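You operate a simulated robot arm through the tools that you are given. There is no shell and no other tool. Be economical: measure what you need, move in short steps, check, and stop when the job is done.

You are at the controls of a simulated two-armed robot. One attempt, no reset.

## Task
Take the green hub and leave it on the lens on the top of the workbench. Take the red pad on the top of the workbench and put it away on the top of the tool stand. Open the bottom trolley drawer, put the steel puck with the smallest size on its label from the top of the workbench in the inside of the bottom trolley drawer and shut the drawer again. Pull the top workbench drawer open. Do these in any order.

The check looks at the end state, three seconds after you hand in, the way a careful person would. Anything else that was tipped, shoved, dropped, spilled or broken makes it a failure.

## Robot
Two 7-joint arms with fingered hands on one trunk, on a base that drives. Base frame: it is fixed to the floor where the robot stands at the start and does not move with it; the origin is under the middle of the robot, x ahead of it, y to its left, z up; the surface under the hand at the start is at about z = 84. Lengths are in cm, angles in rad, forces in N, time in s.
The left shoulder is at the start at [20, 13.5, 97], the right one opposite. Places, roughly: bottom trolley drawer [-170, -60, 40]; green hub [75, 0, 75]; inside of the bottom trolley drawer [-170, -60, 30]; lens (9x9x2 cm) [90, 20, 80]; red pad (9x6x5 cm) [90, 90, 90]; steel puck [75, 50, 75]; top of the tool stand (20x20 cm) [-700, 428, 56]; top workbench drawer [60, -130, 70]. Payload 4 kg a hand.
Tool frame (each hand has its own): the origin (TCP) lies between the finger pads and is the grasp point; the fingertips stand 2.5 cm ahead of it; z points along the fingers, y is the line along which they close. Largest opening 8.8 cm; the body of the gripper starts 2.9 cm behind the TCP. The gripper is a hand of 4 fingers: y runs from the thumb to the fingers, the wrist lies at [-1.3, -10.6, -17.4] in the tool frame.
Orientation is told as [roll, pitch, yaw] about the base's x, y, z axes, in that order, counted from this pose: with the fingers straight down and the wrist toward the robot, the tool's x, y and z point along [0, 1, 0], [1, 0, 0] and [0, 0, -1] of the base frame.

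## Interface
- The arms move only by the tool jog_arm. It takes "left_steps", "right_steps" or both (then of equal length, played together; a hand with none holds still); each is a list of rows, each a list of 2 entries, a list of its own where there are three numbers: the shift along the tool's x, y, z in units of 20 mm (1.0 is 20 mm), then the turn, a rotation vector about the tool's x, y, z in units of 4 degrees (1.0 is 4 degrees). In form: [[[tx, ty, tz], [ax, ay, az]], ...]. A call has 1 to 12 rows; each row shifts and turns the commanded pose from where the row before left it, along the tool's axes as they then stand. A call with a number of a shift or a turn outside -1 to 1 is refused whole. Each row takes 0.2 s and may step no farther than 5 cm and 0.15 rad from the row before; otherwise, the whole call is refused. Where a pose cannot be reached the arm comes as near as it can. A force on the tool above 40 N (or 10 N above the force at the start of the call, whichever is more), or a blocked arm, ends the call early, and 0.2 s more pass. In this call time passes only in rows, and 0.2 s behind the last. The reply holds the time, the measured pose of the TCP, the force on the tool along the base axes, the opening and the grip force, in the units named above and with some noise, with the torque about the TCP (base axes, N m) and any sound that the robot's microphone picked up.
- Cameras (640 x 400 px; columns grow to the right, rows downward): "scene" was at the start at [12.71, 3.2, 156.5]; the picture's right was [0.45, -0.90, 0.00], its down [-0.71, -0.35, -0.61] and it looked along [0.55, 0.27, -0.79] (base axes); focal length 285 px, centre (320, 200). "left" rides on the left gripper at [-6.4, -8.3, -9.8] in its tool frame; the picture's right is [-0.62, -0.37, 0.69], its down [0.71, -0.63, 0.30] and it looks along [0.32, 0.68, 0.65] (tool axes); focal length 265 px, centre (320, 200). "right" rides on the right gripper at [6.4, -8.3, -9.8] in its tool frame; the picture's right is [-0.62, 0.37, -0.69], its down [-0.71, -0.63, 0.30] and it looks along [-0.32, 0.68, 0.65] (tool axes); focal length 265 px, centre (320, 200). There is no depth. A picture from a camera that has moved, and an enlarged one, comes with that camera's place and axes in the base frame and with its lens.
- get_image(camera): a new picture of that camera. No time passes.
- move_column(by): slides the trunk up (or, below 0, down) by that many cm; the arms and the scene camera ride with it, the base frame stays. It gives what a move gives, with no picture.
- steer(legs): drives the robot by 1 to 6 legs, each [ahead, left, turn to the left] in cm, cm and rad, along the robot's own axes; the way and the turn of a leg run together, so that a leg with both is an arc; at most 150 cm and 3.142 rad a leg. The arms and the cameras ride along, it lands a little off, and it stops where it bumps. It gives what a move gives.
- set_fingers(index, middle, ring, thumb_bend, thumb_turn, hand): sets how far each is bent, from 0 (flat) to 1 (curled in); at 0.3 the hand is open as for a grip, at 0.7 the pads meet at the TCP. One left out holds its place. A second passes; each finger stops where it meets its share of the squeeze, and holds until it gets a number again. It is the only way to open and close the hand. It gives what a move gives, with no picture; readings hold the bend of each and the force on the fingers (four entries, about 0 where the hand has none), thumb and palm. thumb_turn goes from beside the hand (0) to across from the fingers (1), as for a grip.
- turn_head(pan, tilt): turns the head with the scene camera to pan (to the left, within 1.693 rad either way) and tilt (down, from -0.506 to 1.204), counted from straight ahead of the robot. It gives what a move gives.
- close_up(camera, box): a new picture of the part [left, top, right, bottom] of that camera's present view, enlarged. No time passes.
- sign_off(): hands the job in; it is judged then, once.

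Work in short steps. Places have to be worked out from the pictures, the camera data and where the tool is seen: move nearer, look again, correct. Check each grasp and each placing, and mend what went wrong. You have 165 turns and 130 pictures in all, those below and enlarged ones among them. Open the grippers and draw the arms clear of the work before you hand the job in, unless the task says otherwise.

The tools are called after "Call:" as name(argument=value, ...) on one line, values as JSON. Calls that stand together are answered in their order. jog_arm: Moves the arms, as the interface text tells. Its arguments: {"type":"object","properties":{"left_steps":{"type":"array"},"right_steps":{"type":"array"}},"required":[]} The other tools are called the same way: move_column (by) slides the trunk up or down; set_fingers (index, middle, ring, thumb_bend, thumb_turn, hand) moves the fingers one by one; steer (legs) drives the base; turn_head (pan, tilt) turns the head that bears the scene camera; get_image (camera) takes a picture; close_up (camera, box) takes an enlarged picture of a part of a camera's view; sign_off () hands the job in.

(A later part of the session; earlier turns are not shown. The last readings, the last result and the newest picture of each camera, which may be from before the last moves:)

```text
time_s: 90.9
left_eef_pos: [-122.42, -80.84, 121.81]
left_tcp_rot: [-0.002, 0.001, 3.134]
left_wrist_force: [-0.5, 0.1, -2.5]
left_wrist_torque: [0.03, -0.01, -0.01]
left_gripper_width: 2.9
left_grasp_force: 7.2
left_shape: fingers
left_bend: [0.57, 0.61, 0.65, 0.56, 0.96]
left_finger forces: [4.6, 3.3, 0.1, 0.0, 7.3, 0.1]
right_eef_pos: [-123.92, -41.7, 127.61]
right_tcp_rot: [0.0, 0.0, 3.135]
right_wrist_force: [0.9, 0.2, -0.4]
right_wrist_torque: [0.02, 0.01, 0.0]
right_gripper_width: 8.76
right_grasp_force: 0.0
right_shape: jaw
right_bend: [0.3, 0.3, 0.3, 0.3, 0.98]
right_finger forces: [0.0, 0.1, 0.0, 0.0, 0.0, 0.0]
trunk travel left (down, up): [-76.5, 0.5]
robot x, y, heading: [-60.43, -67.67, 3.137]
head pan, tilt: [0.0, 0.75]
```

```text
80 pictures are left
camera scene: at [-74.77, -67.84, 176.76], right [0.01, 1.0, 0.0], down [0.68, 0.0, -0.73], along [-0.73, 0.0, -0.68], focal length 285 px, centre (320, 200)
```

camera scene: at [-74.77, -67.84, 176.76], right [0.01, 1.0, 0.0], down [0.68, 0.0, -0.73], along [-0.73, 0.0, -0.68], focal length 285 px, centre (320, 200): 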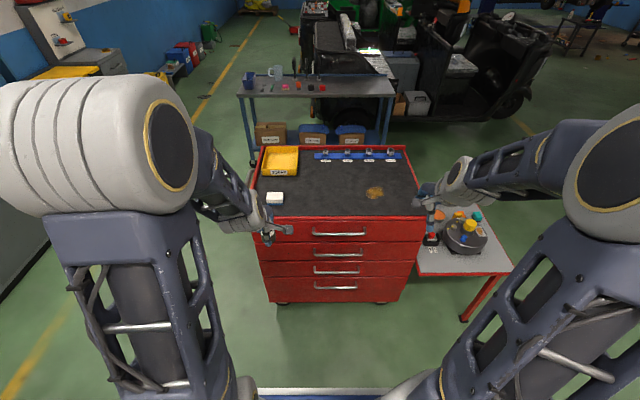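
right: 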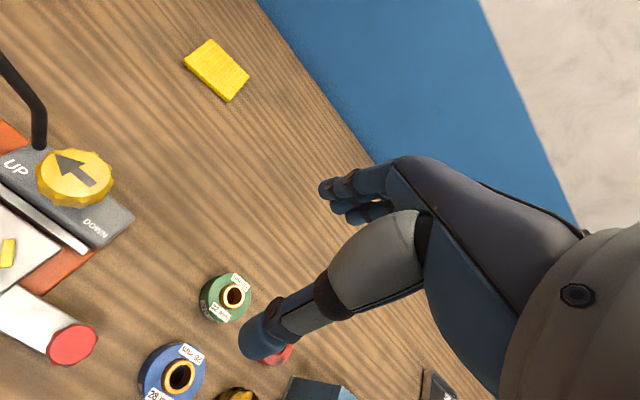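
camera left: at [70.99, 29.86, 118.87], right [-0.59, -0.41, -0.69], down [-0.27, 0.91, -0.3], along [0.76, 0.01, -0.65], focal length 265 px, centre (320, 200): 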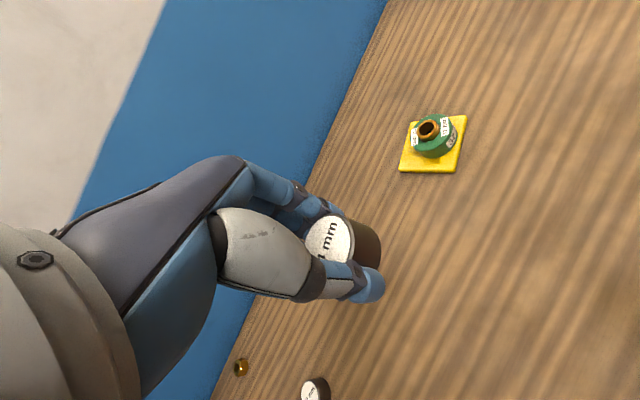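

Clear view of four drawers. Lower the trunk 40 cm and look again to triangulate the bottom handle.

Call:
move_column(by=-40)

Call:
get_image(camera="scene")

Call:
close_up(camera="right", box=[0, 100, 320, 400])

```text
time_s: 94.7
left_eef_pos: [-122.46, -80.93, 81.97]
left_tcp_rot: [0.001, 0.0, 3.135]
left_wrist_force: [1.1, -0.1, -2.0]
left_wrist_torque: [0.01, -0.01, -0.02]
left_gripper_width: 2.93
left_grasp_force: 6.9
left_shape: fingers
left_bend: [0.57, 0.61, 0.65, 0.56, 0.96]
left_finger forces: [4.7, 3.5, 0.0, 0.1, 7.4, 0.1]
right_eef_pos: [-123.92, -41.71, 87.72]
right_tcp_rot: [0.0, 0.0, 3.134]
right_wrist_force: [-0.1, -0.3, -0.8]
right_wrist_torque: [-0.01, 0.0, 0.01]
right_gripper_width: 8.77
right_grasp_force: 0.1
right_shape: jaw
right_bend: [0.3, 0.3, 0.3, 0.3, 0.98]
right_finger forces: [0.0, 0.0, 0.0, 0.0, 0.1, 0.0]
trunk travel left (down, up): [-36.5, 40.5]
robot x, y, heading: [-60.3, -67.89, 3.13]
head pan, tilt: [0.0, 0.75]
```

```text
79 pictures are left
camera scene: at [-74.76, -67.86, 136.77], right [0.01, 1.0, 0.0], down [0.68, 0.0, -0.73], along [-0.73, 0.0, -0.68], focal length 285 px, centre (320, 200)
```

scene: 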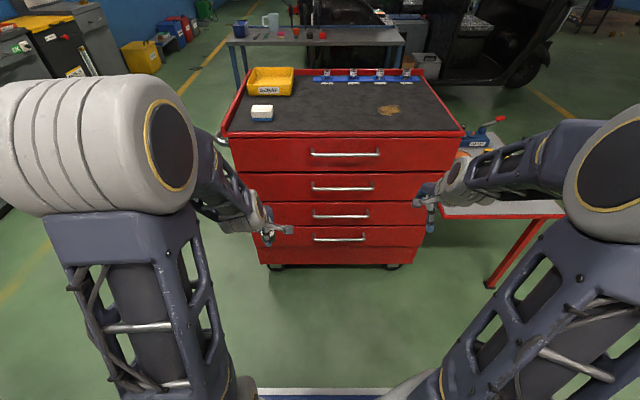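

```text
1.33 times, centred on (160, 250) of right
camera zoom: at [-115.56, -48.23, 97.57], right [-0.36, 0.62, 0.69], down [0.64, 0.71, -0.3], along [-0.68, 0.33, -0.65], focal length 354 px, centre (533, 133)
```

zoom: 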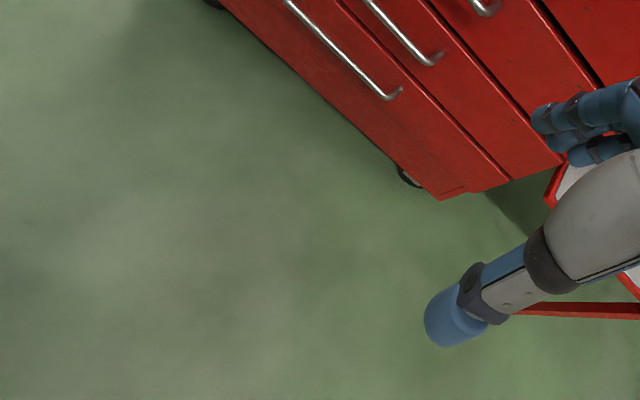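

Handle: x≈-154.4, y≈-59.5, z≈39.3, ~22 cm wide. I lower the trunk 20 cm, advance the right hand 10 cm and pitch it up 60° so its fingers point forward.

Call:
move_column(by=-20)

Call:
jog_arm(right_steps=[[[-0.8, 1, 0], [0, 0, 0]], [[-0.8, 1, 0], [0, 0, 0]], [[-0.8, 1, 0], [0, 0, 0]], [[-0.8, 1, 0], [0, 0, 0]], [[-0.8, 1, 0], [0, 0, 0]], [[0, 0, 0], [-1, 0, 0]], [[0, 0, 0], [-1, 0, 0]], [[0, 0, 0], [-1, 0, 0]], [[0, 0, 0], [-1, 0, 0]], [[0, 0, 0], [-1, 0, 0]], [[0, 0, 0], [-1, 0, 0]]])

Call:
jog_arm(right_steps=[[[0, 0, 0], [-1, 0, 0]], [[0, 0, 0], [-1, 0, 0]], [[0, 0, 0], [-1, 0, 0]], [[0, 0, 0], [-1, 0, 0]], [[0, 0, 0], [-1, 0, 0]], [[0, 0, 0], [-1, 0, 0]], [[0, 0, 0], [-1, 0, 0]], [[0, 0, 0], [-1, 0, 0]], [[0, 0, 0], [-1, 0, 0]]])

Call:
get_image(camera="scene")

Call:
get_image(camera="right")

```text
time_s: 96.9
left_eef_pos: [-122.42, -80.77, 61.95]
left_tcp_rot: [0.0, 0.0, 3.134]
left_wrist_force: [-0.1, -0.1, -1.7]
left_wrist_torque: [-0.04, 0.01, -0.01]
left_gripper_width: 2.91
left_grasp_force: 7.4
left_shape: fingers
left_bend: [0.57, 0.61, 0.65, 0.56, 0.96]
left_finger forces: [4.6, 3.4, 0.1, 0.0, 7.3, 0.0]
right_eef_pos: [-123.9, -41.67, 67.61]
right_tcp_rot: [0.001, 0.0, 3.133]
right_wrist_force: [0.7, 0.4, -0.2]
right_wrist_torque: [-0.01, -0.02, 0.03]
right_gripper_width: 8.76
right_grasp_force: 0.0
right_shape: jaw
right_bend: [0.3, 0.3, 0.3, 0.3, 0.98]
right_finger forces: [0.1, 0.1, 0.0, 0.0, 0.1, 0.0]
trunk travel left (down, up): [-16.5, 60.5]
robot x, y, heading: [-60.44, -67.64, 3.14]
head pan, tilt: [0.0, 0.75]
```

```text
time_s: 99.3
left_eef_pos: [-122.35, -80.79, 61.91]
left_tcp_rot: [0.0, 0.0, 3.132]
left_wrist_force: [0.2, 0.1, -1.6]
left_wrist_torque: [-0.01, 0.02, -0.04]
left_gripper_width: 2.9
left_grasp_force: 7.9
left_shape: fingers
left_bend: [0.57, 0.61, 0.65, 0.56, 0.96]
left_finger forces: [4.6, 3.4, 0.0, 0.0, 7.4, 0.0]
right_eef_pos: [-134.02, -33.56, 67.68]
right_tcp_rot: [0.0, -0.419, 3.136]
right_wrist_force: [0.2, -0.4, -0.2]
right_wrist_torque: [0.01, -0.02, -0.01]
right_gripper_width: 8.78
right_grasp_force: 0.0
right_shape: jaw
right_bend: [0.3, 0.3, 0.3, 0.3, 0.98]
right_finger forces: [0.0, 0.1, 0.0, 0.0, 0.1, 0.0]
trunk travel left (down, up): [-16.5, 60.5]
robot x, y, heading: [-60.53, -67.82, 3.134]
head pan, tilt: [0.0, 0.75]
```

```text
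time_s: 101.3
left_eef_pos: [-122.42, -80.77, 61.87]
left_tcp_rot: [0.0, 0.0, 3.135]
left_wrist_force: [0.8, -0.5, -2.5]
left_wrist_torque: [0.01, 0.01, 0.0]
left_gripper_width: 2.91
left_grasp_force: 8.2
left_shape: fingers
left_bend: [0.57, 0.61, 0.65, 0.56, 0.96]
left_finger forces: [4.6, 3.4, 0.0, 0.1, 7.2, 0.0]
right_eef_pos: [-133.91, -33.68, 67.67]
right_tcp_rot: [0.0, -1.047, 3.135]
right_wrist_force: [0.1, 0.7, 0.0]
right_wrist_torque: [0.02, 0.0, -0.01]
right_gripper_width: 8.76
right_grasp_force: 0.2
right_shape: jaw
right_bend: [0.3, 0.3, 0.3, 0.3, 0.98]
right_finger forces: [0.0, 0.0, 0.0, 0.1, 0.0, 0.0]
trunk travel left (down, up): [-16.5, 60.5]
robot x, y, heading: [-60.19, -68.01, 3.138]
head pan, tilt: [0.0, 0.75]
```

```text
77 pictures are left
camera scene: at [-74.76, -67.86, 116.76], right [0.01, 1.0, 0.0], down [0.68, 0.0, -0.73], along [-0.73, 0.0, -0.68], focal length 285 px, centre (320, 200)
```

scene: 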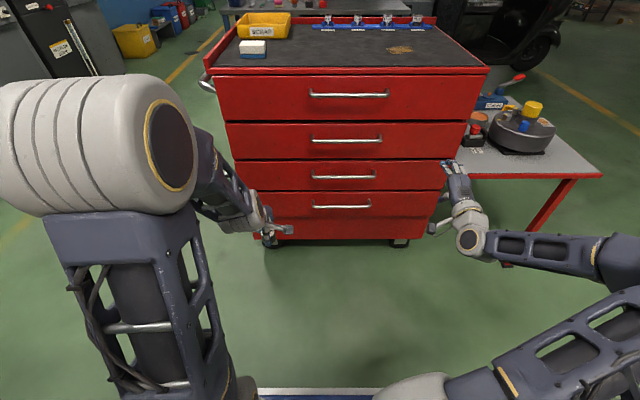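

```text
76 pictures are left
camera right: at [-121.17, -40.19, 65.4], right [0.42, 0.62, 0.67], down [0.06, 0.71, -0.7], along [-0.91, 0.33, 0.27], focal length 265 px, centre (320, 200)
```

right: 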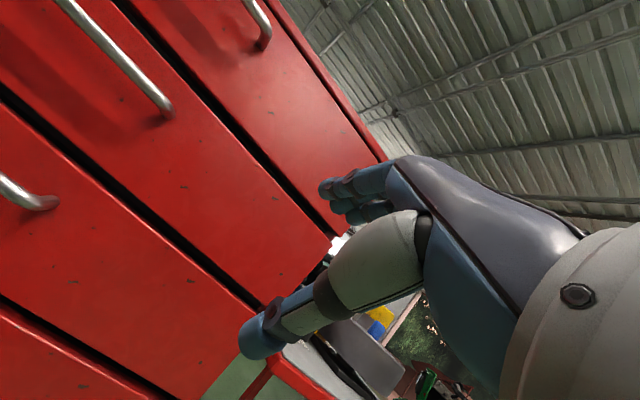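

I pitch 20° more (to 80°), narrow the right hand's opening, and move left/down to the pre-grasp in front of the handle.

Call:
set_fingers(hand="right", index=0.42, middle=0.42, ring=0.42, thumb_bend=0.42)

Call:
jog_arm(right_steps=[[[0, 0, 0], [-1, 0, 0]], [[0, 0, 0], [-1, 0, 0]], [[0, 0, 0], [-1, 0, 0]], [[0, 0, 0], [-1, 0, 0]], [[0, 0, 0], [-1, 0, 0]], [[0.91, -0.95, 0.168], [0, 0, 0]], [[0.91, -0.95, 0.168], [0, 0, 0]], [[0.91, -0.95, 0.168], [0, 0, 0]], [[0.91, -0.95, 0.168], [0, 0, 0]], [[0.91, -0.95, 0.168], [0, 0, 0]], [[0.91, -0.95, 0.168], [0, 0, 0]], [[0.91, -0.95, 0.168], [0, 0, 0]]])

Call:
jog_arm(right_steps=[[[0.91, -0.95, 0.168], [0, 0, 0]], [[0.91, -0.95, 0.168], [0, 0, 0]], [[0.91, -0.95, 0.168], [0, 0, 0]], [[0.91, -0.95, 0.168], [0, 0, 0]], [[0.91, -0.95, 0.168], [0, 0, 0]], [[0.91, -0.95, 0.168], [0, 0, 0]], [[0.91, -0.95, 0.168], [0, 0, 0]]])

Call:
get_image(camera="scene")

Call:
get_image(camera="right")

```text
time_s: 102.3
left_eef_pos: [-122.48, -80.85, 62.0]
left_tcp_rot: [-0.001, 0.001, 3.134]
left_wrist_force: [0.2, 0.0, -2.5]
left_wrist_torque: [0.0, -0.02, 0.02]
left_gripper_width: 2.93
left_grasp_force: 7.6
left_shape: fingers
left_bend: [0.57, 0.61, 0.65, 0.56, 0.96]
left_finger forces: [4.6, 3.4, 0.1, 0.0, 7.3, 0.1]
right_eef_pos: [-133.86, -33.53, 67.65]
right_tcp_rot: [0.001, -1.046, 3.135]
right_wrist_force: [0.2, 0.1, 0.3]
right_wrist_torque: [0.0, 0.02, -0.01]
right_gripper_width: 6.0
right_grasp_force: 0.1
right_shape: fingers
right_bend: [0.42, 0.42, 0.42, 0.42, 0.98]
right_finger forces: [0.0, 0.0, 0.0, 0.0, 0.1, 0.1]
trunk travel left (down, up): [-16.5, 60.5]
robot x, y, heading: [-60.53, -68.08, 3.132]
head pan, tilt: [0.0, 0.75]
```

```text
time_s: 104.9
left_eef_pos: [-122.5, -80.8, 61.94]
left_tcp_rot: [0.002, 0.001, 3.133]
left_wrist_force: [0.0, 0.1, -2.7]
left_wrist_torque: [0.04, 0.03, 0.01]
left_gripper_width: 2.89
left_grasp_force: 8.3
left_shape: fingers
left_bend: [0.57, 0.61, 0.65, 0.56, 0.96]
left_finger forces: [4.6, 3.4, 0.0, 0.0, 7.3, 0.0]
right_eef_pos: [-133.96, -46.33, 54.3]
right_tcp_rot: [0.0, -1.396, 3.134]
right_wrist_force: [0.5, 0.5, -0.2]
right_wrist_torque: [-0.03, 0.0, 0.03]
right_gripper_width: 5.95
right_grasp_force: 0.1
right_shape: fingers
right_bend: [0.42, 0.42, 0.42, 0.42, 0.98]
right_finger forces: [0.1, 0.1, 0.1, 0.0, 0.1, 0.0]
trunk travel left (down, up): [-16.5, 60.5]
robot x, y, heading: [-60.36, -67.98, 3.138]
head pan, tilt: [0.0, 0.75]
```

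```text
time_s: 106.5
left_eef_pos: [-122.49, -80.72, 61.98]
left_tcp_rot: [0.0, -0.002, 3.135]
left_wrist_force: [0.4, -0.1, -2.3]
left_wrist_torque: [0.02, 0.03, 0.0]
left_gripper_width: 2.92
left_grasp_force: 7.8
left_shape: fingers
left_bend: [0.57, 0.61, 0.65, 0.56, 0.96]
left_finger forces: [4.6, 3.3, 0.1, 0.0, 7.3, 0.0]
right_eef_pos: [-134.12, -58.96, 40.63]
right_tcp_rot: [0.005, -1.398, 3.131]
right_wrist_force: [-0.3, -0.2, -0.2]
right_wrist_torque: [-0.04, -0.01, 0.02]
right_gripper_width: 5.98
right_grasp_force: 0.0
right_shape: fingers
right_bend: [0.42, 0.42, 0.42, 0.42, 0.98]
right_finger forces: [0.1, 0.1, 0.0, 0.0, 0.0, 0.0]
trunk travel left (down, up): [-16.5, 60.5]
robot x, y, heading: [-60.89, -68.07, 3.136]
head pan, tilt: [0.0, 0.75]
```

```text
75 pictures are left
camera scene: at [-74.76, -67.86, 116.77], right [0.01, 1.0, 0.0], down [0.68, 0.0, -0.73], along [-0.73, 0.01, -0.68], focal length 285 px, centre (320, 200)
```

scene: 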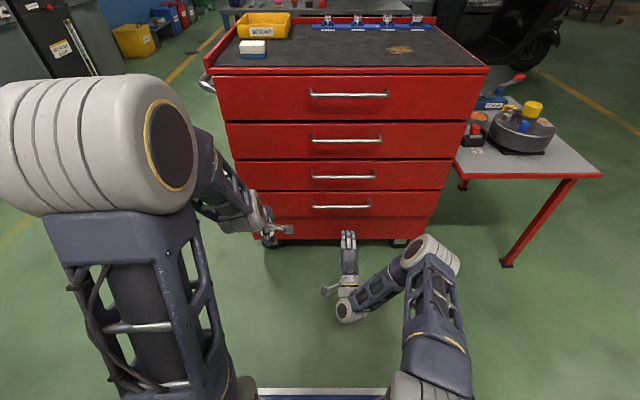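

```text
74 pictures are left
camera right: at [-122.8, -65.65, 34.14], right [0.62, 0.62, 0.48], down [-0.18, 0.72, -0.67], along [-0.76, 0.33, 0.56], focal length 265 px, centre (320, 200)
```

right: 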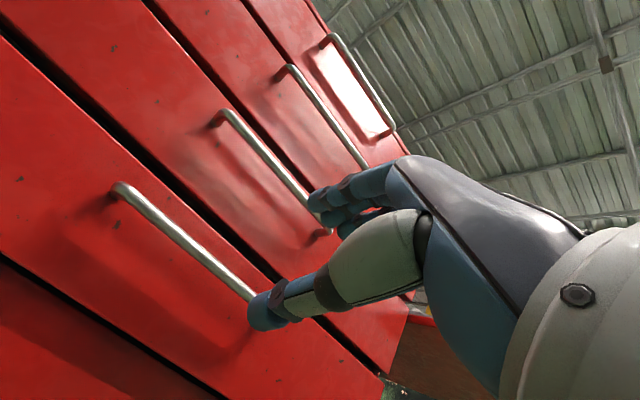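

Bottom handle confirmed at z≈39.6. Advance 14 cm toward it and look.

Call:
jog_arm(right_steps=[[[0, 0.125, 0.99], [0, 0, 0]], [[0, 0.125, 0.99], [0, 0, 0]], [[0, 0.125, 0.99], [0, 0, 0]], [[0, 0.125, 0.99], [0, 0, 0]], [[0, 0.125, 0.99], [0, 0, 0]], [[0, 0.125, 0.99], [0, 0, 0]], [[0, 0.125, 0.99], [0, 0, 0]]])

Call:
get_image(camera="right")

Call:
close_up(camera="scene", box=[260, 170, 420, 290])

```text
time_s: 108.1
left_eef_pos: [-122.39, -80.83, 61.95]
left_tcp_rot: [0.0, 0.001, 3.135]
left_wrist_force: [-0.4, -0.1, -0.9]
left_wrist_torque: [-0.02, 0.02, 0.0]
left_gripper_width: 2.91
left_grasp_force: 7.6
left_shape: fingers
left_bend: [0.57, 0.61, 0.65, 0.56, 0.96]
left_finger forces: [4.6, 3.5, 0.0, 0.1, 7.4, 0.0]
right_eef_pos: [-148.28, -58.93, 39.93]
right_tcp_rot: [-0.002, -1.396, 3.136]
right_wrist_force: [0.2, 0.1, 0.2]
right_wrist_torque: [0.01, 0.01, 0.0]
right_gripper_width: 5.97
right_grasp_force: 0.0
right_shape: fingers
right_bend: [0.42, 0.42, 0.42, 0.42, 0.98]
right_finger forces: [0.0, 0.0, 0.0, 0.1, 0.0, 0.0]
trunk travel left (down, up): [-16.5, 60.5]
robot x, y, heading: [-60.71, -67.91, 3.134]
head pan, tilt: [0.0, 0.75]
```

```text
73 pictures are left
camera right: at [-136.95, -65.44, 33.49], right [0.62, 0.62, 0.48], down [-0.18, 0.72, -0.67], along [-0.76, 0.33, 0.56], focal length 265 px, centre (320, 200)
```

right: 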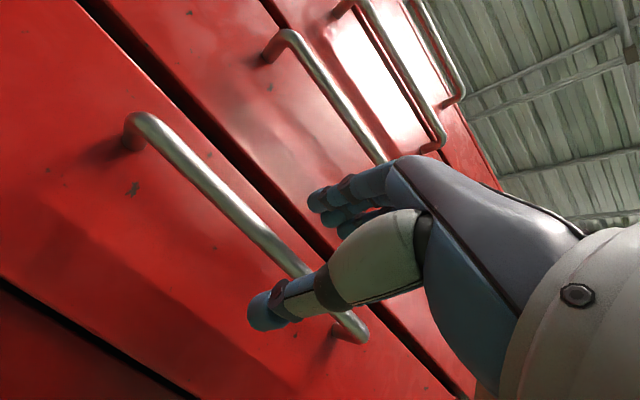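

```text
3.33 times, centred on (340, 230) of scene
camera zoom: at [-74.76, -67.86, 116.76], right [0.01, 1.0, 0.0], down [0.68, 0.0, -0.73], along [-0.73, 0.0, -0.68], focal length 950 px, centre (253, 100)
```

zoom: 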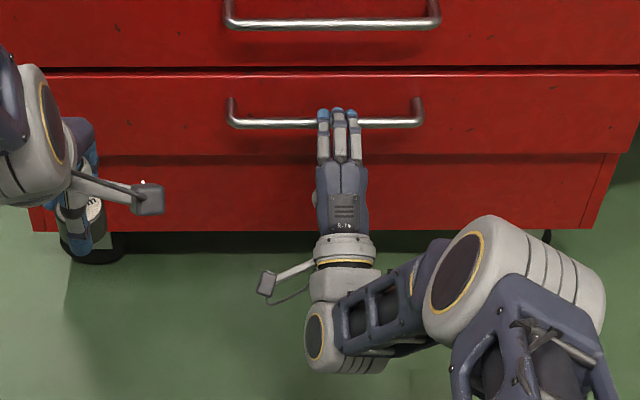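

Bar is between thumb and fingers' level. Advance the last 6 cm and close on it.

Call:
jog_arm(right_steps=[[[0, 0.13, 0.97], [0, 0, 0]], [[0, 0.13, 0.97], [0, 0, 0]], [[0, 0.13, 0.97], [0, 0, 0]]])

Call:
set_fingers(hand="right", index=0.75, middle=0.75, ring=0.75, thumb_bend=0.75)

Call:
get_image(camera="right")

```text
time_s: 108.9
left_eef_pos: [-122.38, -80.8, 61.86]
left_tcp_rot: [0.0, 0.001, 3.135]
left_wrist_force: [0.1, 1.0, -2.6]
left_wrist_torque: [0.0, -0.03, -0.01]
left_gripper_width: 2.92
left_grasp_force: 6.8
left_shape: fingers
left_bend: [0.57, 0.61, 0.65, 0.56, 0.96]
left_finger forces: [4.6, 3.4, 0.0, 0.0, 7.3, 0.0]
right_eef_pos: [-153.42, -59.03, 39.6]
right_tcp_rot: [0.0, -1.405, 3.133]
right_wrist_force: [17.7, 1.5, 3.3]
right_wrist_torque: [-0.03, 0.76, -0.16]
right_gripper_width: 5.99
right_grasp_force: 9.7
right_shape: fingers
right_bend: [0.42, 0.38, 0.42, 0.42, 0.98]
right_finger forces: [0.1, 18.5, 0.0, 0.0, 0.1, 0.0]
trunk travel left (down, up): [-16.5, 60.5]
robot x, y, heading: [-60.45, -68.11, 3.137]
head pan, tilt: [0.0, 0.75]
stopped in row 3 (right hand): the force on the tool passed its limit at 45 N (the readings are from after the stop); the commanded pose is now the measured one
```

```text
time_s: 109.9
left_eef_pos: [-122.48, -80.74, 62.01]
left_tcp_rot: [0.0, 0.001, 3.133]
left_wrist_force: [-0.3, 0.0, -1.9]
left_wrist_torque: [0.0, 0.02, 0.0]
left_gripper_width: 2.91
left_grasp_force: 7.4
left_shape: fingers
left_bend: [0.57, 0.61, 0.65, 0.56, 0.96]
left_finger forces: [4.6, 3.4, 0.0, 0.0, 7.4, 0.0]
right_eef_pos: [-153.53, -59.29, 39.64]
right_tcp_rot: [0.004, -1.404, 3.133]
right_wrist_force: [26.9, -1.1, 11.4]
right_wrist_torque: [0.13, 1.27, -0.13]
right_gripper_width: 0.01
right_grasp_force: 16.1
right_shape: fingers
right_bend: [0.74, 0.39, 0.74, 0.72, 0.97]
right_finger forces: [0.0, 29.6, 2.8, 0.1, 0.0, 0.1]
trunk travel left (down, up): [-16.5, 60.5]
robot x, y, heading: [-60.5, -68.13, 3.134]
head pan, tilt: [0.0, 0.75]
```

```text
71 pictures are left
camera right: at [-142.41, -65.69, 33.18], right [0.63, 0.62, 0.48], down [-0.19, 0.72, -0.67], along [-0.76, 0.33, 0.57], focal length 265 px, centre (320, 200)
```

right: 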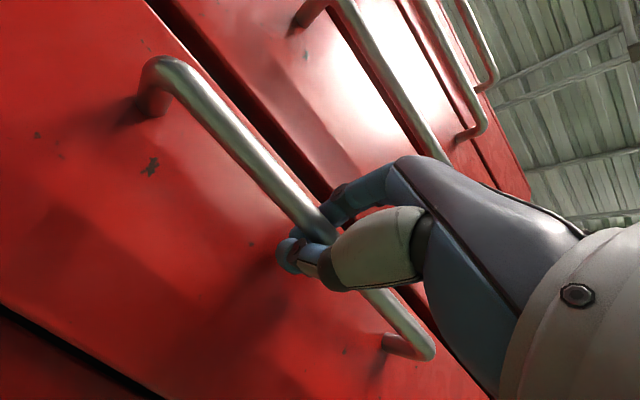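

Index, ring and thumb closed round behind the bar, while the middle fingertip presses on the panel. I back off 0.8 cm and close the middle finger.

Call:
jog_arm(right_steps=[[[0, 0, -0.4], [0, 0, 0]]])

Call:
set_fingers(hand="right", middle=0.75, index=0.75, ring=0.75, thumb_bend=0.75)

Call:
close_up(camera="right", box=[200, 140, 480, 370])

```text
time_s: 110.3
left_eef_pos: [-122.52, -80.78, 61.89]
left_tcp_rot: [0.0, 0.001, 3.135]
left_wrist_force: [-0.3, 0.2, -2.3]
left_wrist_torque: [-0.02, 0.01, 0.0]
left_gripper_width: 2.91
left_grasp_force: 7.5
left_shape: fingers
left_bend: [0.57, 0.61, 0.65, 0.56, 0.96]
left_finger forces: [4.5, 3.4, 0.0, 0.0, 7.4, 0.0]
right_eef_pos: [-152.86, -59.12, 39.71]
right_tcp_rot: [0.004, -1.398, 3.13]
right_wrist_force: [0.1, -0.7, 2.0]
right_wrist_torque: [0.09, 0.07, 0.07]
right_gripper_width: 0.0
right_grasp_force: 2.5
right_shape: fingers
right_bend: [0.74, 0.49, 0.74, 0.72, 0.97]
right_finger forces: [0.1, 2.3, 3.4, 0.1, 0.0, 0.0]
trunk travel left (down, up): [-16.5, 60.5]
robot x, y, heading: [-60.44, -67.76, 3.136]
head pan, tilt: [0.0, 0.75]
```

```text
time_s: 111.3
left_eef_pos: [-122.41, -80.79, 61.92]
left_tcp_rot: [0.0, 0.002, 3.134]
left_wrist_force: [0.2, 1.4, -1.0]
left_wrist_torque: [-0.03, -0.03, -0.01]
left_gripper_width: 2.9
left_grasp_force: 7.7
left_shape: fingers
left_bend: [0.57, 0.61, 0.65, 0.56, 0.96]
left_finger forces: [4.6, 3.4, 0.0, 0.0, 7.3, 0.1]
right_eef_pos: [-152.88, -59.01, 39.66]
right_tcp_rot: [0.003, -1.4, 3.134]
right_wrist_force: [-1.2, 0.0, 0.3]
right_wrist_torque: [0.0, 0.01, -0.02]
right_gripper_width: 0.0
right_grasp_force: 0.2
right_shape: fingers
right_bend: [0.74, 0.75, 0.75, 0.72, 0.97]
right_finger forces: [0.0, 0.0, 0.8, 0.1, 0.0, 0.0]
trunk travel left (down, up): [-16.5, 60.5]
robot x, y, heading: [-60.68, -67.58, 3.137]
head pan, tilt: [0.0, 0.75]
```

```text
1.74 times, centred on (340, 255) of right
camera zoom: at [-141.62, -65.67, 33.18], right [0.62, 0.62, 0.48], down [-0.19, 0.72, -0.67], along [-0.76, 0.33, 0.56], focal length 462 px, centre (285, 104)
```

zoom: 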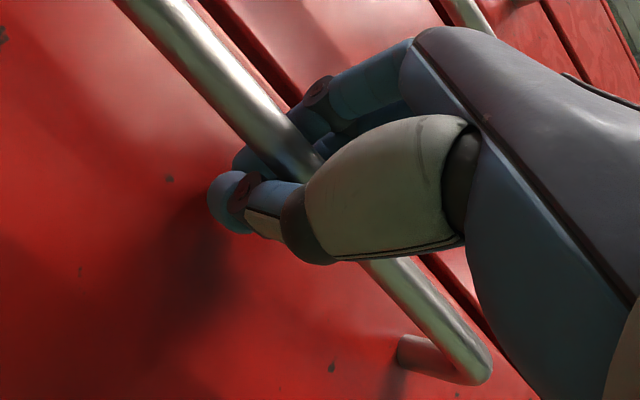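

Fingers are hooked behind the bar. Pull by driving back, first 6 cm.

Call:
steer(legs=[[-6, 0, 0]])

Call:
get_image(camera="scene")

```text
time_s: 112.3
left_eef_pos: [-116.49, -80.9, 61.97]
left_tcp_rot: [0.0, -0.001, 3.135]
left_wrist_force: [0.7, -0.7, -2.7]
left_wrist_torque: [0.0, -0.02, 0.0]
left_gripper_width: 2.91
left_grasp_force: 7.2
left_shape: fingers
left_bend: [0.57, 0.61, 0.65, 0.56, 0.96]
left_finger forces: [4.6, 3.4, 0.0, 0.0, 7.3, 0.1]
right_eef_pos: [-146.93, -59.14, 39.64]
right_tcp_rot: [0.003, -1.402, 3.133]
right_wrist_force: [0.9, -0.4, -0.3]
right_wrist_torque: [0.03, -0.04, 0.02]
right_gripper_width: 0.0
right_grasp_force: 0.1
right_shape: fingers
right_bend: [0.74, 0.75, 0.75, 0.73, 0.97]
right_finger forces: [0.0, 0.0, 0.0, 0.0, 0.0, 0.0]
trunk travel left (down, up): [-16.5, 60.5]
robot x, y, heading: [-54.53, -67.88, 3.134]
head pan, tilt: [0.0, 0.75]
```

```text
69 pictures are left
camera scene: at [-68.81, -67.9, 116.76], right [0.01, 1.0, 0.0], down [0.68, -0.01, -0.73], along [-0.73, 0.01, -0.68], focal length 285 px, centre (320, 200)
```

scene: 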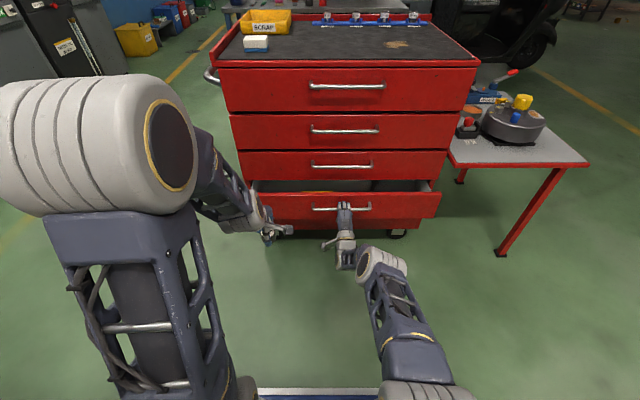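

Drawer is opening. Pull on a further 24 cm.

Call:
steer(legs=[[-24, 0, 0]])

Call:
get_image(camera="scene")

Call:
get_image(camera="left")

```text
time_s: 114.1
left_eef_pos: [-92.27, -81.25, 62.07]
left_tcp_rot: [0.0, 0.001, 3.139]
left_wrist_force: [0.0, -0.5, -1.3]
left_wrist_torque: [-0.04, 0.01, 0.02]
left_gripper_width: 2.88
left_grasp_force: 7.6
left_shape: fingers
left_bend: [0.57, 0.61, 0.65, 0.56, 0.96]
left_finger forces: [4.6, 3.4, 0.0, 0.0, 7.3, 0.0]
right_eef_pos: [-122.87, -59.58, 39.6]
right_tcp_rot: [0.003, -1.402, 3.135]
right_wrist_force: [-0.2, 0.5, 0.1]
right_wrist_torque: [0.0, 0.0, -0.01]
right_gripper_width: 0.0
right_grasp_force: 0.1
right_shape: fingers
right_bend: [0.74, 0.75, 0.75, 0.72, 0.97]
right_finger forces: [0.0, 0.1, 0.0, 0.1, 0.1, 0.0]
trunk travel left (down, up): [-16.5, 60.5]
robot x, y, heading: [-30.41, -68.37, 3.143]
head pan, tilt: [0.0, 0.75]
```

```text
68 pictures are left
camera scene: at [-44.72, -68.08, 116.76], right [0.0, 1.0, 0.0], down [0.68, 0.0, -0.73], along [-0.73, 0.0, -0.68], focal length 285 px, centre (320, 200)
```

scene: 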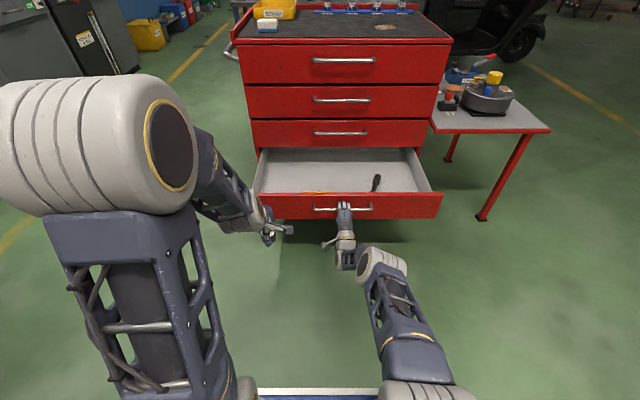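

```text
67 pictures are left
camera left: at [-83.96, -74.8, 71.79], right [0.37, 0.62, -0.69], down [0.63, -0.72, -0.3], along [-0.68, -0.32, -0.65], focal length 265 px, centre (320, 200)
```

left: 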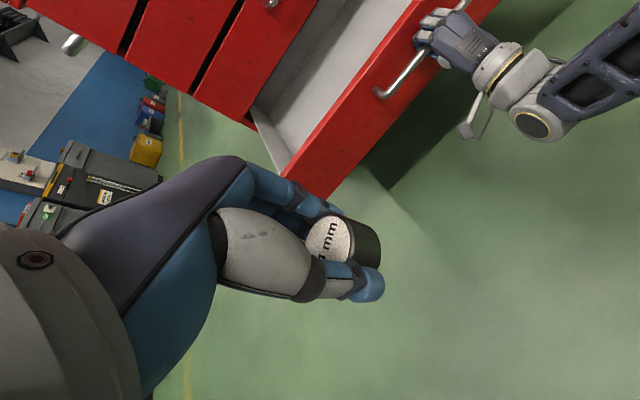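

Drawer is open ~30 cm. Release the handle, back the right hand off 12 cm and raise it 30 cm.

Call:
set_fingers(hand="right", middle=0.4, index=0.4, ring=0.4, thumb_bend=0.4)

Call:
jog_arm(right_steps=[[[0, 0, -1], [0, 0, 0]], [[0, 0, -1], [0, 0, 0]], [[0, 0, -1], [0, 0, 0]], [[0, 0, -1], [0, 0, 0]], [[0, 0, -1], [0, 0, 0]], [[0, 0, -1], [0, 0, 0]]])

Call:
jog_arm(right_steps=[[[0, 1, -0.17], [0, 0, 0]], [[0, 1, -0.17], [0, 0, 0]], [[0, 1, -0.17], [0, 0, 0]], [[0, 1, -0.17], [0, 0, 0]], [[0, 1, -0.17], [0, 0, 0]], [[0, 1, -0.17], [0, 0, 0]], [[0, 1, -0.17], [0, 0, 0]], [[0, 1, -0.17], [0, 0, 0]], [[0, 1, -0.17], [0, 0, 0]], [[0, 1, -0.17], [0, 0, 0]], [[0, 1, -0.17], [0, 0, 0]], [[0, 1, -0.17], [0, 0, 0]]])

Call:
get_image(camera="scene")

```text
time_s: 115.1
left_eef_pos: [-92.32, -81.08, 61.85]
left_tcp_rot: [-0.001, 0.001, 3.138]
left_wrist_force: [0.2, 0.4, -2.1]
left_wrist_torque: [0.0, -0.01, 0.02]
left_gripper_width: 2.93
left_grasp_force: 7.0
left_shape: fingers
left_bend: [0.57, 0.61, 0.65, 0.56, 0.96]
left_finger forces: [4.6, 3.3, 0.0, 0.1, 7.3, 0.1]
right_eef_pos: [-122.84, -59.54, 39.73]
right_tcp_rot: [0.003, -1.4, 3.136]
right_wrist_force: [-0.2, -0.3, -0.6]
right_wrist_torque: [-0.02, 0.01, -0.03]
right_gripper_width: 6.31
right_grasp_force: 0.0
right_shape: fingers
right_bend: [0.4, 0.4, 0.4, 0.4, 0.97]
right_finger forces: [0.1, 0.0, 0.1, 0.0, 0.0, 0.0]
trunk travel left (down, up): [-16.5, 60.5]
robot x, y, heading: [-30.48, -67.86, 3.138]
head pan, tilt: [0.0, 0.75]
```

```text
time_s: 116.5
left_eef_pos: [-92.32, -81.15, 61.83]
left_tcp_rot: [-0.001, 0.001, 3.137]
left_wrist_force: [0.8, 1.2, -2.4]
left_wrist_torque: [-0.03, 0.0, 0.01]
left_gripper_width: 2.89
left_grasp_force: 7.9
left_shape: fingers
left_bend: [0.57, 0.61, 0.65, 0.56, 0.96]
left_finger forces: [4.6, 3.3, 0.1, 0.0, 7.3, 0.1]
right_eef_pos: [-110.93, -59.56, 41.65]
right_tcp_rot: [0.003, -1.401, 3.137]
right_wrist_force: [-0.6, -0.6, 0.2]
right_wrist_torque: [0.01, -0.02, 0.01]
right_gripper_width: 6.32
right_grasp_force: 0.0
right_shape: fingers
right_bend: [0.4, 0.4, 0.4, 0.4, 0.97]
right_finger forces: [0.0, 0.0, 0.0, 0.0, 0.1, 0.0]
trunk travel left (down, up): [-16.5, 60.5]
robot x, y, heading: [-30.44, -67.92, 3.131]
head pan, tilt: [0.0, 0.75]
```

```text
time_s: 119.1
left_eef_pos: [-92.31, -81.18, 61.84]
left_tcp_rot: [0.0, 0.0, 3.14]
left_wrist_force: [-0.2, 0.1, -1.8]
left_wrist_torque: [0.0, 0.0, 0.04]
left_gripper_width: 2.91
left_grasp_force: 7.5
left_shape: fingers
left_bend: [0.57, 0.61, 0.65, 0.56, 0.96]
left_finger forces: [4.5, 3.5, 0.1, 0.0, 7.4, 0.1]
right_eef_pos: [-111.02, -59.6, 65.93]
right_tcp_rot: [0.004, -1.399, 3.133]
right_wrist_force: [0.2, -0.1, 0.9]
right_wrist_torque: [-0.01, 0.0, 0.04]
right_gripper_width: 6.32
right_grasp_force: 0.1
right_shape: fingers
right_bend: [0.4, 0.4, 0.4, 0.4, 0.97]
right_finger forces: [0.0, 0.0, 0.0, 0.0, 0.1, 0.1]
trunk travel left (down, up): [-16.5, 60.5]
robot x, y, heading: [-30.4, -67.87, 3.131]
head pan, tilt: [0.0, 0.75]
```

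```text
66 pictures are left
camera scene: at [-44.72, -68.08, 116.76], right [0.0, 1.0, 0.0], down [0.68, 0.0, -0.73], along [-0.73, 0.0, -0.68], focal length 285 px, centre (320, 200)
```

scene: 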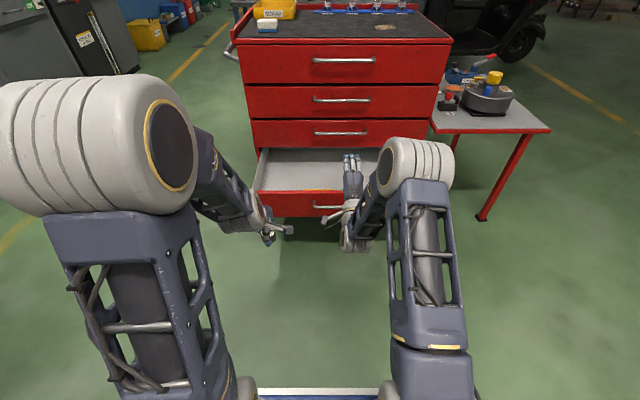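

Both hands are above the drawer. Drive forward 25 cm and reach the left hand over the drawer.

Call:
steer(legs=[[25, 0, 0]])

Call:
jog_arm(left_steps=[[[0, 1, 0], [0, 0, 0]], [[0, 1, 0], [0, 0, 0]], [[0, 1, 0], [0, 0, 0]], [[0, 1, 0], [0, 0, 0]], [[0, 1, 0], [0, 0, 0]], [[0, 1, 0], [0, 0, 0]], [[0, 1, 0], [0, 0, 0]], [[0, 1, 0], [0, 0, 0]], [[0, 1, 0], [0, 0, 0]], [[0, 1, 0], [0, 0, 0]], [[0, 1, 0], [0, 0, 0]], [[0, 0.5, 0], [0, 0, 0]]])

Call:
get_image(camera="scene")

Call:
get_image(camera="left")

```text
time_s: 120.9
left_eef_pos: [-117.29, -80.93, 62.02]
left_tcp_rot: [-0.001, 0.0, 3.137]
left_wrist_force: [-0.5, -0.2, -1.9]
left_wrist_torque: [-0.01, 0.0, -0.02]
left_gripper_width: 2.89
left_grasp_force: 8.2
left_shape: fingers
left_bend: [0.57, 0.61, 0.65, 0.56, 0.96]
left_finger forces: [4.7, 3.4, 0.0, 0.0, 7.4, 0.1]
right_eef_pos: [-135.84, -59.44, 65.91]
right_tcp_rot: [0.003, -1.4, 3.136]
right_wrist_force: [-0.3, -0.3, 0.0]
right_wrist_torque: [0.02, 0.01, 0.01]
right_gripper_width: 6.32
right_grasp_force: 0.1
right_shape: fingers
right_bend: [0.4, 0.4, 0.4, 0.4, 0.97]
right_finger forces: [0.0, 0.0, 0.1, 0.1, 0.0, 0.0]
trunk travel left (down, up): [-16.5, 60.5]
robot x, y, heading: [-55.23, -68.09, 3.136]
head pan, tilt: [0.0, 0.75]
```

```text
time_s: 123.5
left_eef_pos: [-140.13, -80.9, 61.85]
left_tcp_rot: [0.001, 0.002, 3.138]
left_wrist_force: [0.7, -0.2, -1.4]
left_wrist_torque: [0.02, 0.0, -0.02]
left_gripper_width: 2.88
left_grasp_force: 7.8
left_shape: fingers
left_bend: [0.57, 0.61, 0.65, 0.56, 0.96]
left_finger forces: [4.6, 3.4, 0.1, 0.0, 7.1, 0.1]
right_eef_pos: [-135.89, -59.34, 65.97]
right_tcp_rot: [0.005, -1.4, 3.135]
right_wrist_force: [0.5, -0.3, 0.9]
right_wrist_torque: [0.02, -0.03, 0.0]
right_gripper_width: 6.33
right_grasp_force: 0.1
right_shape: fingers
right_bend: [0.4, 0.4, 0.4, 0.4, 0.97]
right_finger forces: [0.1, 0.0, 0.0, 0.1, 0.0, 0.0]
trunk travel left (down, up): [-16.5, 60.5]
robot x, y, heading: [-55.49, -67.9, 3.138]
head pan, tilt: [0.0, 0.75]
```

```text
65 pictures are left
camera scene: at [-69.63, -67.95, 116.76], right [0.01, 1.0, 0.0], down [0.68, 0.0, -0.73], along [-0.73, 0.0, -0.68], focal length 285 px, centre (320, 200)
```

scene: 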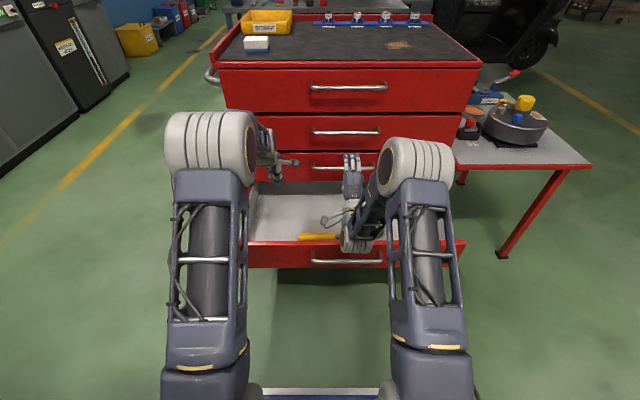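

```text
64 pictures are left
camera left: at [-131.83, -74.55, 71.75], right [0.37, 0.62, -0.69], down [0.63, -0.72, -0.3], along [-0.68, -0.32, -0.65], focal length 265 px, centre (320, 200)
```

left: 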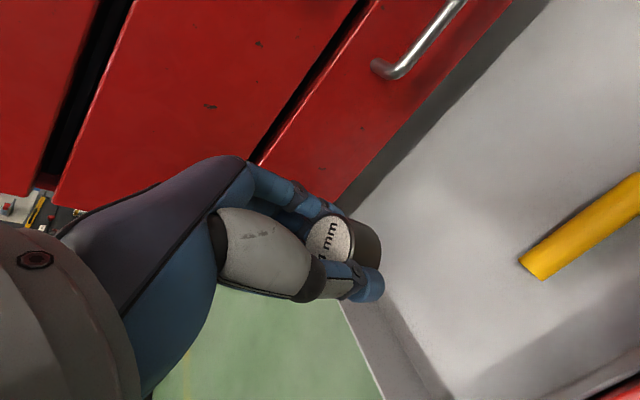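

The puck is over the drawer's left part. Shift 3.5 cm right and 2 cm forward, then descend to z≈41.

Call:
jog_arm(left_steps=[[[-0.9, 0.5, 0], [0, 0, 0]], [[-0.9, 0.5, 0], [0, 0, 0]], [[0, 0, 1], [0, 0, 0]], [[0, 0, 1], [0, 0, 0]], [[0, 0, 1], [0, 0, 0]], [[0, 0, 1], [0, 0, 0]], [[0, 0, 1], [0, 0, 0]], [[0, 0, 1], [0, 0, 0]], [[0, 0, 1], [0, 0, 0]], [[0, 0, 1], [0, 0, 0]], [[0, 0, 1], [0, 0, 0]], [[0, 0, 1], [0, 0, 0]]])

Call:
get_image(camera="left")

Call:
close_up(camera="scene", box=[200, 100, 440, 280])

```text
time_s: 126.1
left_eef_pos: [-142.18, -77.2, 41.74]
left_tcp_rot: [-0.001, 0.0, 3.136]
left_wrist_force: [0.1, 0.0, -0.8]
left_wrist_torque: [-0.03, -0.02, 0.0]
left_gripper_width: 2.91
left_grasp_force: 7.7
left_shape: fingers
left_bend: [0.57, 0.61, 0.65, 0.56, 0.96]
left_finger forces: [4.5, 3.3, 0.1, 0.1, 7.1, 0.1]
right_eef_pos: [-135.92, -59.34, 65.99]
right_tcp_rot: [0.003, -1.401, 3.135]
right_wrist_force: [0.1, 0.0, 0.4]
right_wrist_torque: [0.01, 0.03, -0.02]
right_gripper_width: 6.28
right_grasp_force: 0.0
right_shape: fingers
right_bend: [0.4, 0.4, 0.4, 0.4, 0.97]
right_finger forces: [0.0, 0.0, 0.1, 0.1, 0.0, 0.1]
trunk travel left (down, up): [-16.5, 60.5]
robot x, y, heading: [-55.01, -67.94, 3.141]
head pan, tilt: [0.0, 0.75]
```

```text
63 pictures are left
camera left: at [-133.84, -70.88, 51.7], right [0.37, 0.62, -0.69], down [0.63, -0.72, -0.3], along [-0.69, -0.32, -0.65], focal length 265 px, centre (320, 200)
```

left: 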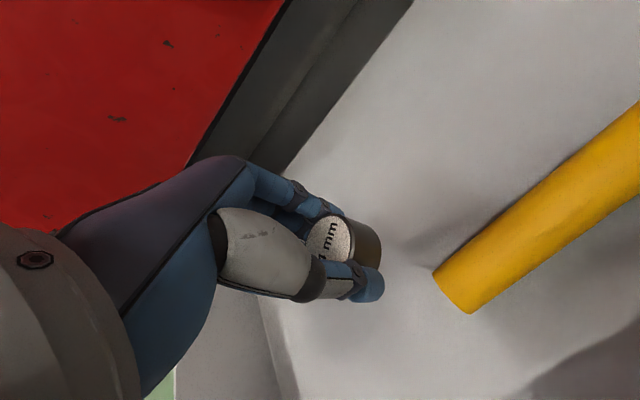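

```text
2.22 times, centred on (320, 190) of scene
camera zoom: at [-69.63, -67.95, 116.77], right [0.01, 1.0, 0.0], down [0.68, 0.0, -0.73], along [-0.73, 0.0, -0.68], focal length 633 px, centre (320, 222)
```

zoom: 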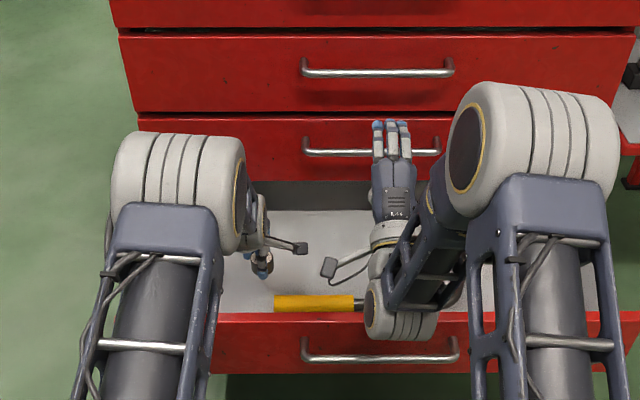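

Inside the drawer. Descend slowly until near the floor, watching force.

Call:
jog_arm(left_steps=[[[0, 0, 0.5], [0, 0, 0]], [[0, 0, 0.5], [0, 0, 0]], [[0, 0, 0.5], [0, 0, 0]], [[0, 0, 0.25], [0, 0, 0]]])

Call:
get_image(camera="left")

```text
time_s: 127.1
left_eef_pos: [-142.22, -77.21, 38.37]
left_tcp_rot: [0.001, 0.002, 3.135]
left_wrist_force: [-0.1, 0.2, -1.7]
left_wrist_torque: [0.0, -0.03, 0.02]
left_gripper_width: 2.92
left_grasp_force: 7.6
left_shape: fingers
left_bend: [0.57, 0.61, 0.65, 0.56, 0.96]
left_finger forces: [4.4, 3.4, 0.0, 0.1, 7.1, 0.1]
right_eef_pos: [-135.74, -59.27, 65.89]
right_tcp_rot: [0.003, -1.398, 3.134]
right_wrist_force: [0.7, 0.2, 0.2]
right_wrist_torque: [0.05, -0.01, 0.0]
right_gripper_width: 6.29
right_grasp_force: 0.0
right_shape: fingers
right_bend: [0.4, 0.4, 0.4, 0.4, 0.97]
right_finger forces: [0.0, 0.0, 0.0, 0.0, 0.0, 0.0]
trunk travel left (down, up): [-16.5, 60.5]
robot x, y, heading: [-55.24, -68.0, 3.138]
head pan, tilt: [0.0, 0.75]
```

```text
61 pictures are left
camera left: at [-133.81, -70.96, 48.22], right [0.37, 0.62, -0.69], down [0.63, -0.72, -0.3], along [-0.68, -0.32, -0.65], focal length 265 px, centre (320, 200)
```

left: 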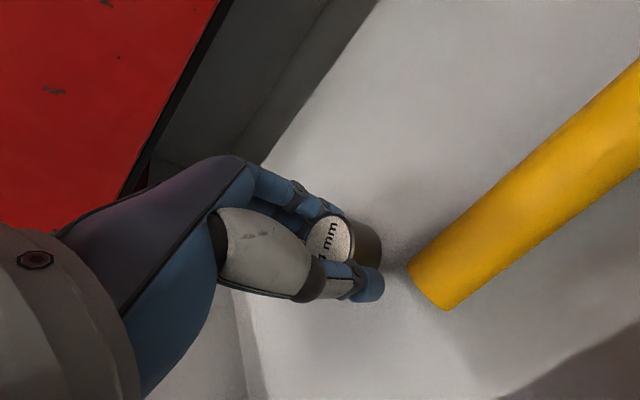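

The yellow handle in the drawer is close to the thumb; shift 4 cm left, then continue down.

Call:
jog_arm(left_steps=[[[1, 0, 0], [0, 0, 0]], [[1, 0, 0], [0, 0, 0]], [[0, 0, 0.3], [0, 0, 0]], [[0, 0, 0.3], [0, 0, 0]], [[0, 0, 0.3], [0, 0, 0]]])

Call:
get_image(camera="left")

```text
time_s: 128.3
left_eef_pos: [-142.36, -81.24, 36.61]
left_tcp_rot: [0.0, 0.002, 3.136]
left_wrist_force: [0.4, 0.2, -1.5]
left_wrist_torque: [-0.01, 0.02, 0.0]
left_gripper_width: 2.9
left_grasp_force: 7.4
left_shape: fingers
left_bend: [0.57, 0.61, 0.65, 0.56, 0.96]
left_finger forces: [4.5, 3.4, 0.0, 0.0, 7.1, 0.0]
right_eef_pos: [-135.68, -59.55, 65.87]
right_tcp_rot: [0.003, -1.399, 3.134]
right_wrist_force: [0.2, -0.3, 0.3]
right_wrist_torque: [-0.01, 0.0, 0.01]
right_gripper_width: 6.31
right_grasp_force: 0.1
right_shape: fingers
right_bend: [0.4, 0.4, 0.4, 0.4, 0.97]
right_finger forces: [0.0, 0.1, 0.0, 0.0, 0.1, 0.1]
trunk travel left (down, up): [-16.5, 60.5]
robot x, y, heading: [-55.28, -68.07, 3.137]
head pan, tilt: [0.0, 0.75]
```

```text
60 pictures are left
camera left: at [-133.94, -74.99, 46.47], right [0.37, 0.62, -0.69], down [0.63, -0.72, -0.3], along [-0.68, -0.32, -0.65], focal length 265 px, centre (320, 200)
```

left: 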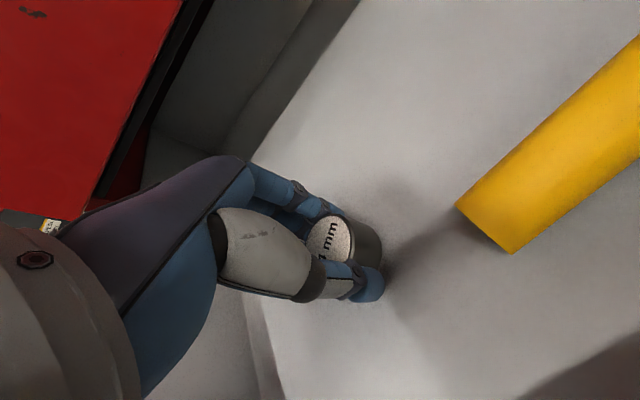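

Clear of the handle; shadow shows the floor is near. Lower in small steps until contact.

Call:
jog_arm(left_steps=[[[0, 0, 0.25], [0, 0, 0]], [[0, 0, 0.25], [0, 0, 0]], [[0, 0, 0.25], [0, 0, 0]]])

Call:
get_image(camera="left")

```text
time_s: 129.1
left_eef_pos: [-142.27, -81.24, 35.14]
left_tcp_rot: [-0.003, 0.0, 3.136]
left_wrist_force: [0.0, -0.2, -0.7]
left_wrist_torque: [-0.01, 0.01, -0.01]
left_gripper_width: 2.88
left_grasp_force: 7.9
left_shape: fingers
left_bend: [0.58, 0.61, 0.65, 0.56, 0.96]
left_finger forces: [4.5, 3.5, 0.0, 0.0, 8.0, 0.0]
right_eef_pos: [-135.85, -59.45, 65.96]
right_tcp_rot: [0.003, -1.401, 3.135]
right_wrist_force: [-0.6, -0.5, -0.7]
right_wrist_torque: [0.01, 0.02, 0.0]
right_gripper_width: 6.31
right_grasp_force: 0.0
right_shape: fingers
right_bend: [0.4, 0.4, 0.4, 0.4, 0.97]
right_finger forces: [0.1, 0.0, 0.0, 0.1, 0.1, 0.1]
trunk travel left (down, up): [-16.5, 60.5]
robot x, y, heading: [-55.34, -67.84, 3.132]
head pan, tilt: [0.0, 0.75]
```

```text
59 pictures are left
camera left: at [-133.91, -74.91, 44.99], right [0.37, 0.62, -0.69], down [0.63, -0.72, -0.3], along [-0.69, -0.32, -0.65], focal length 265 px, centre (320, 200)
```

left: 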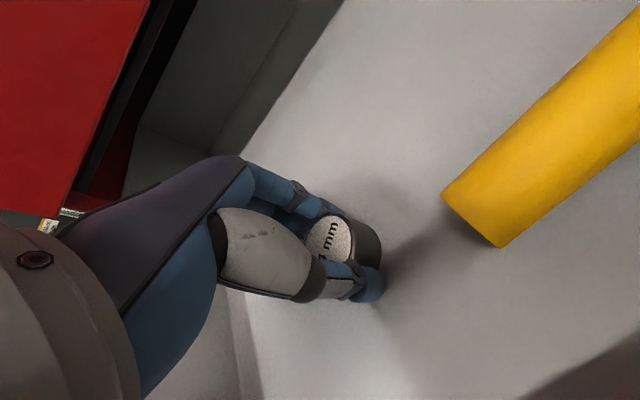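

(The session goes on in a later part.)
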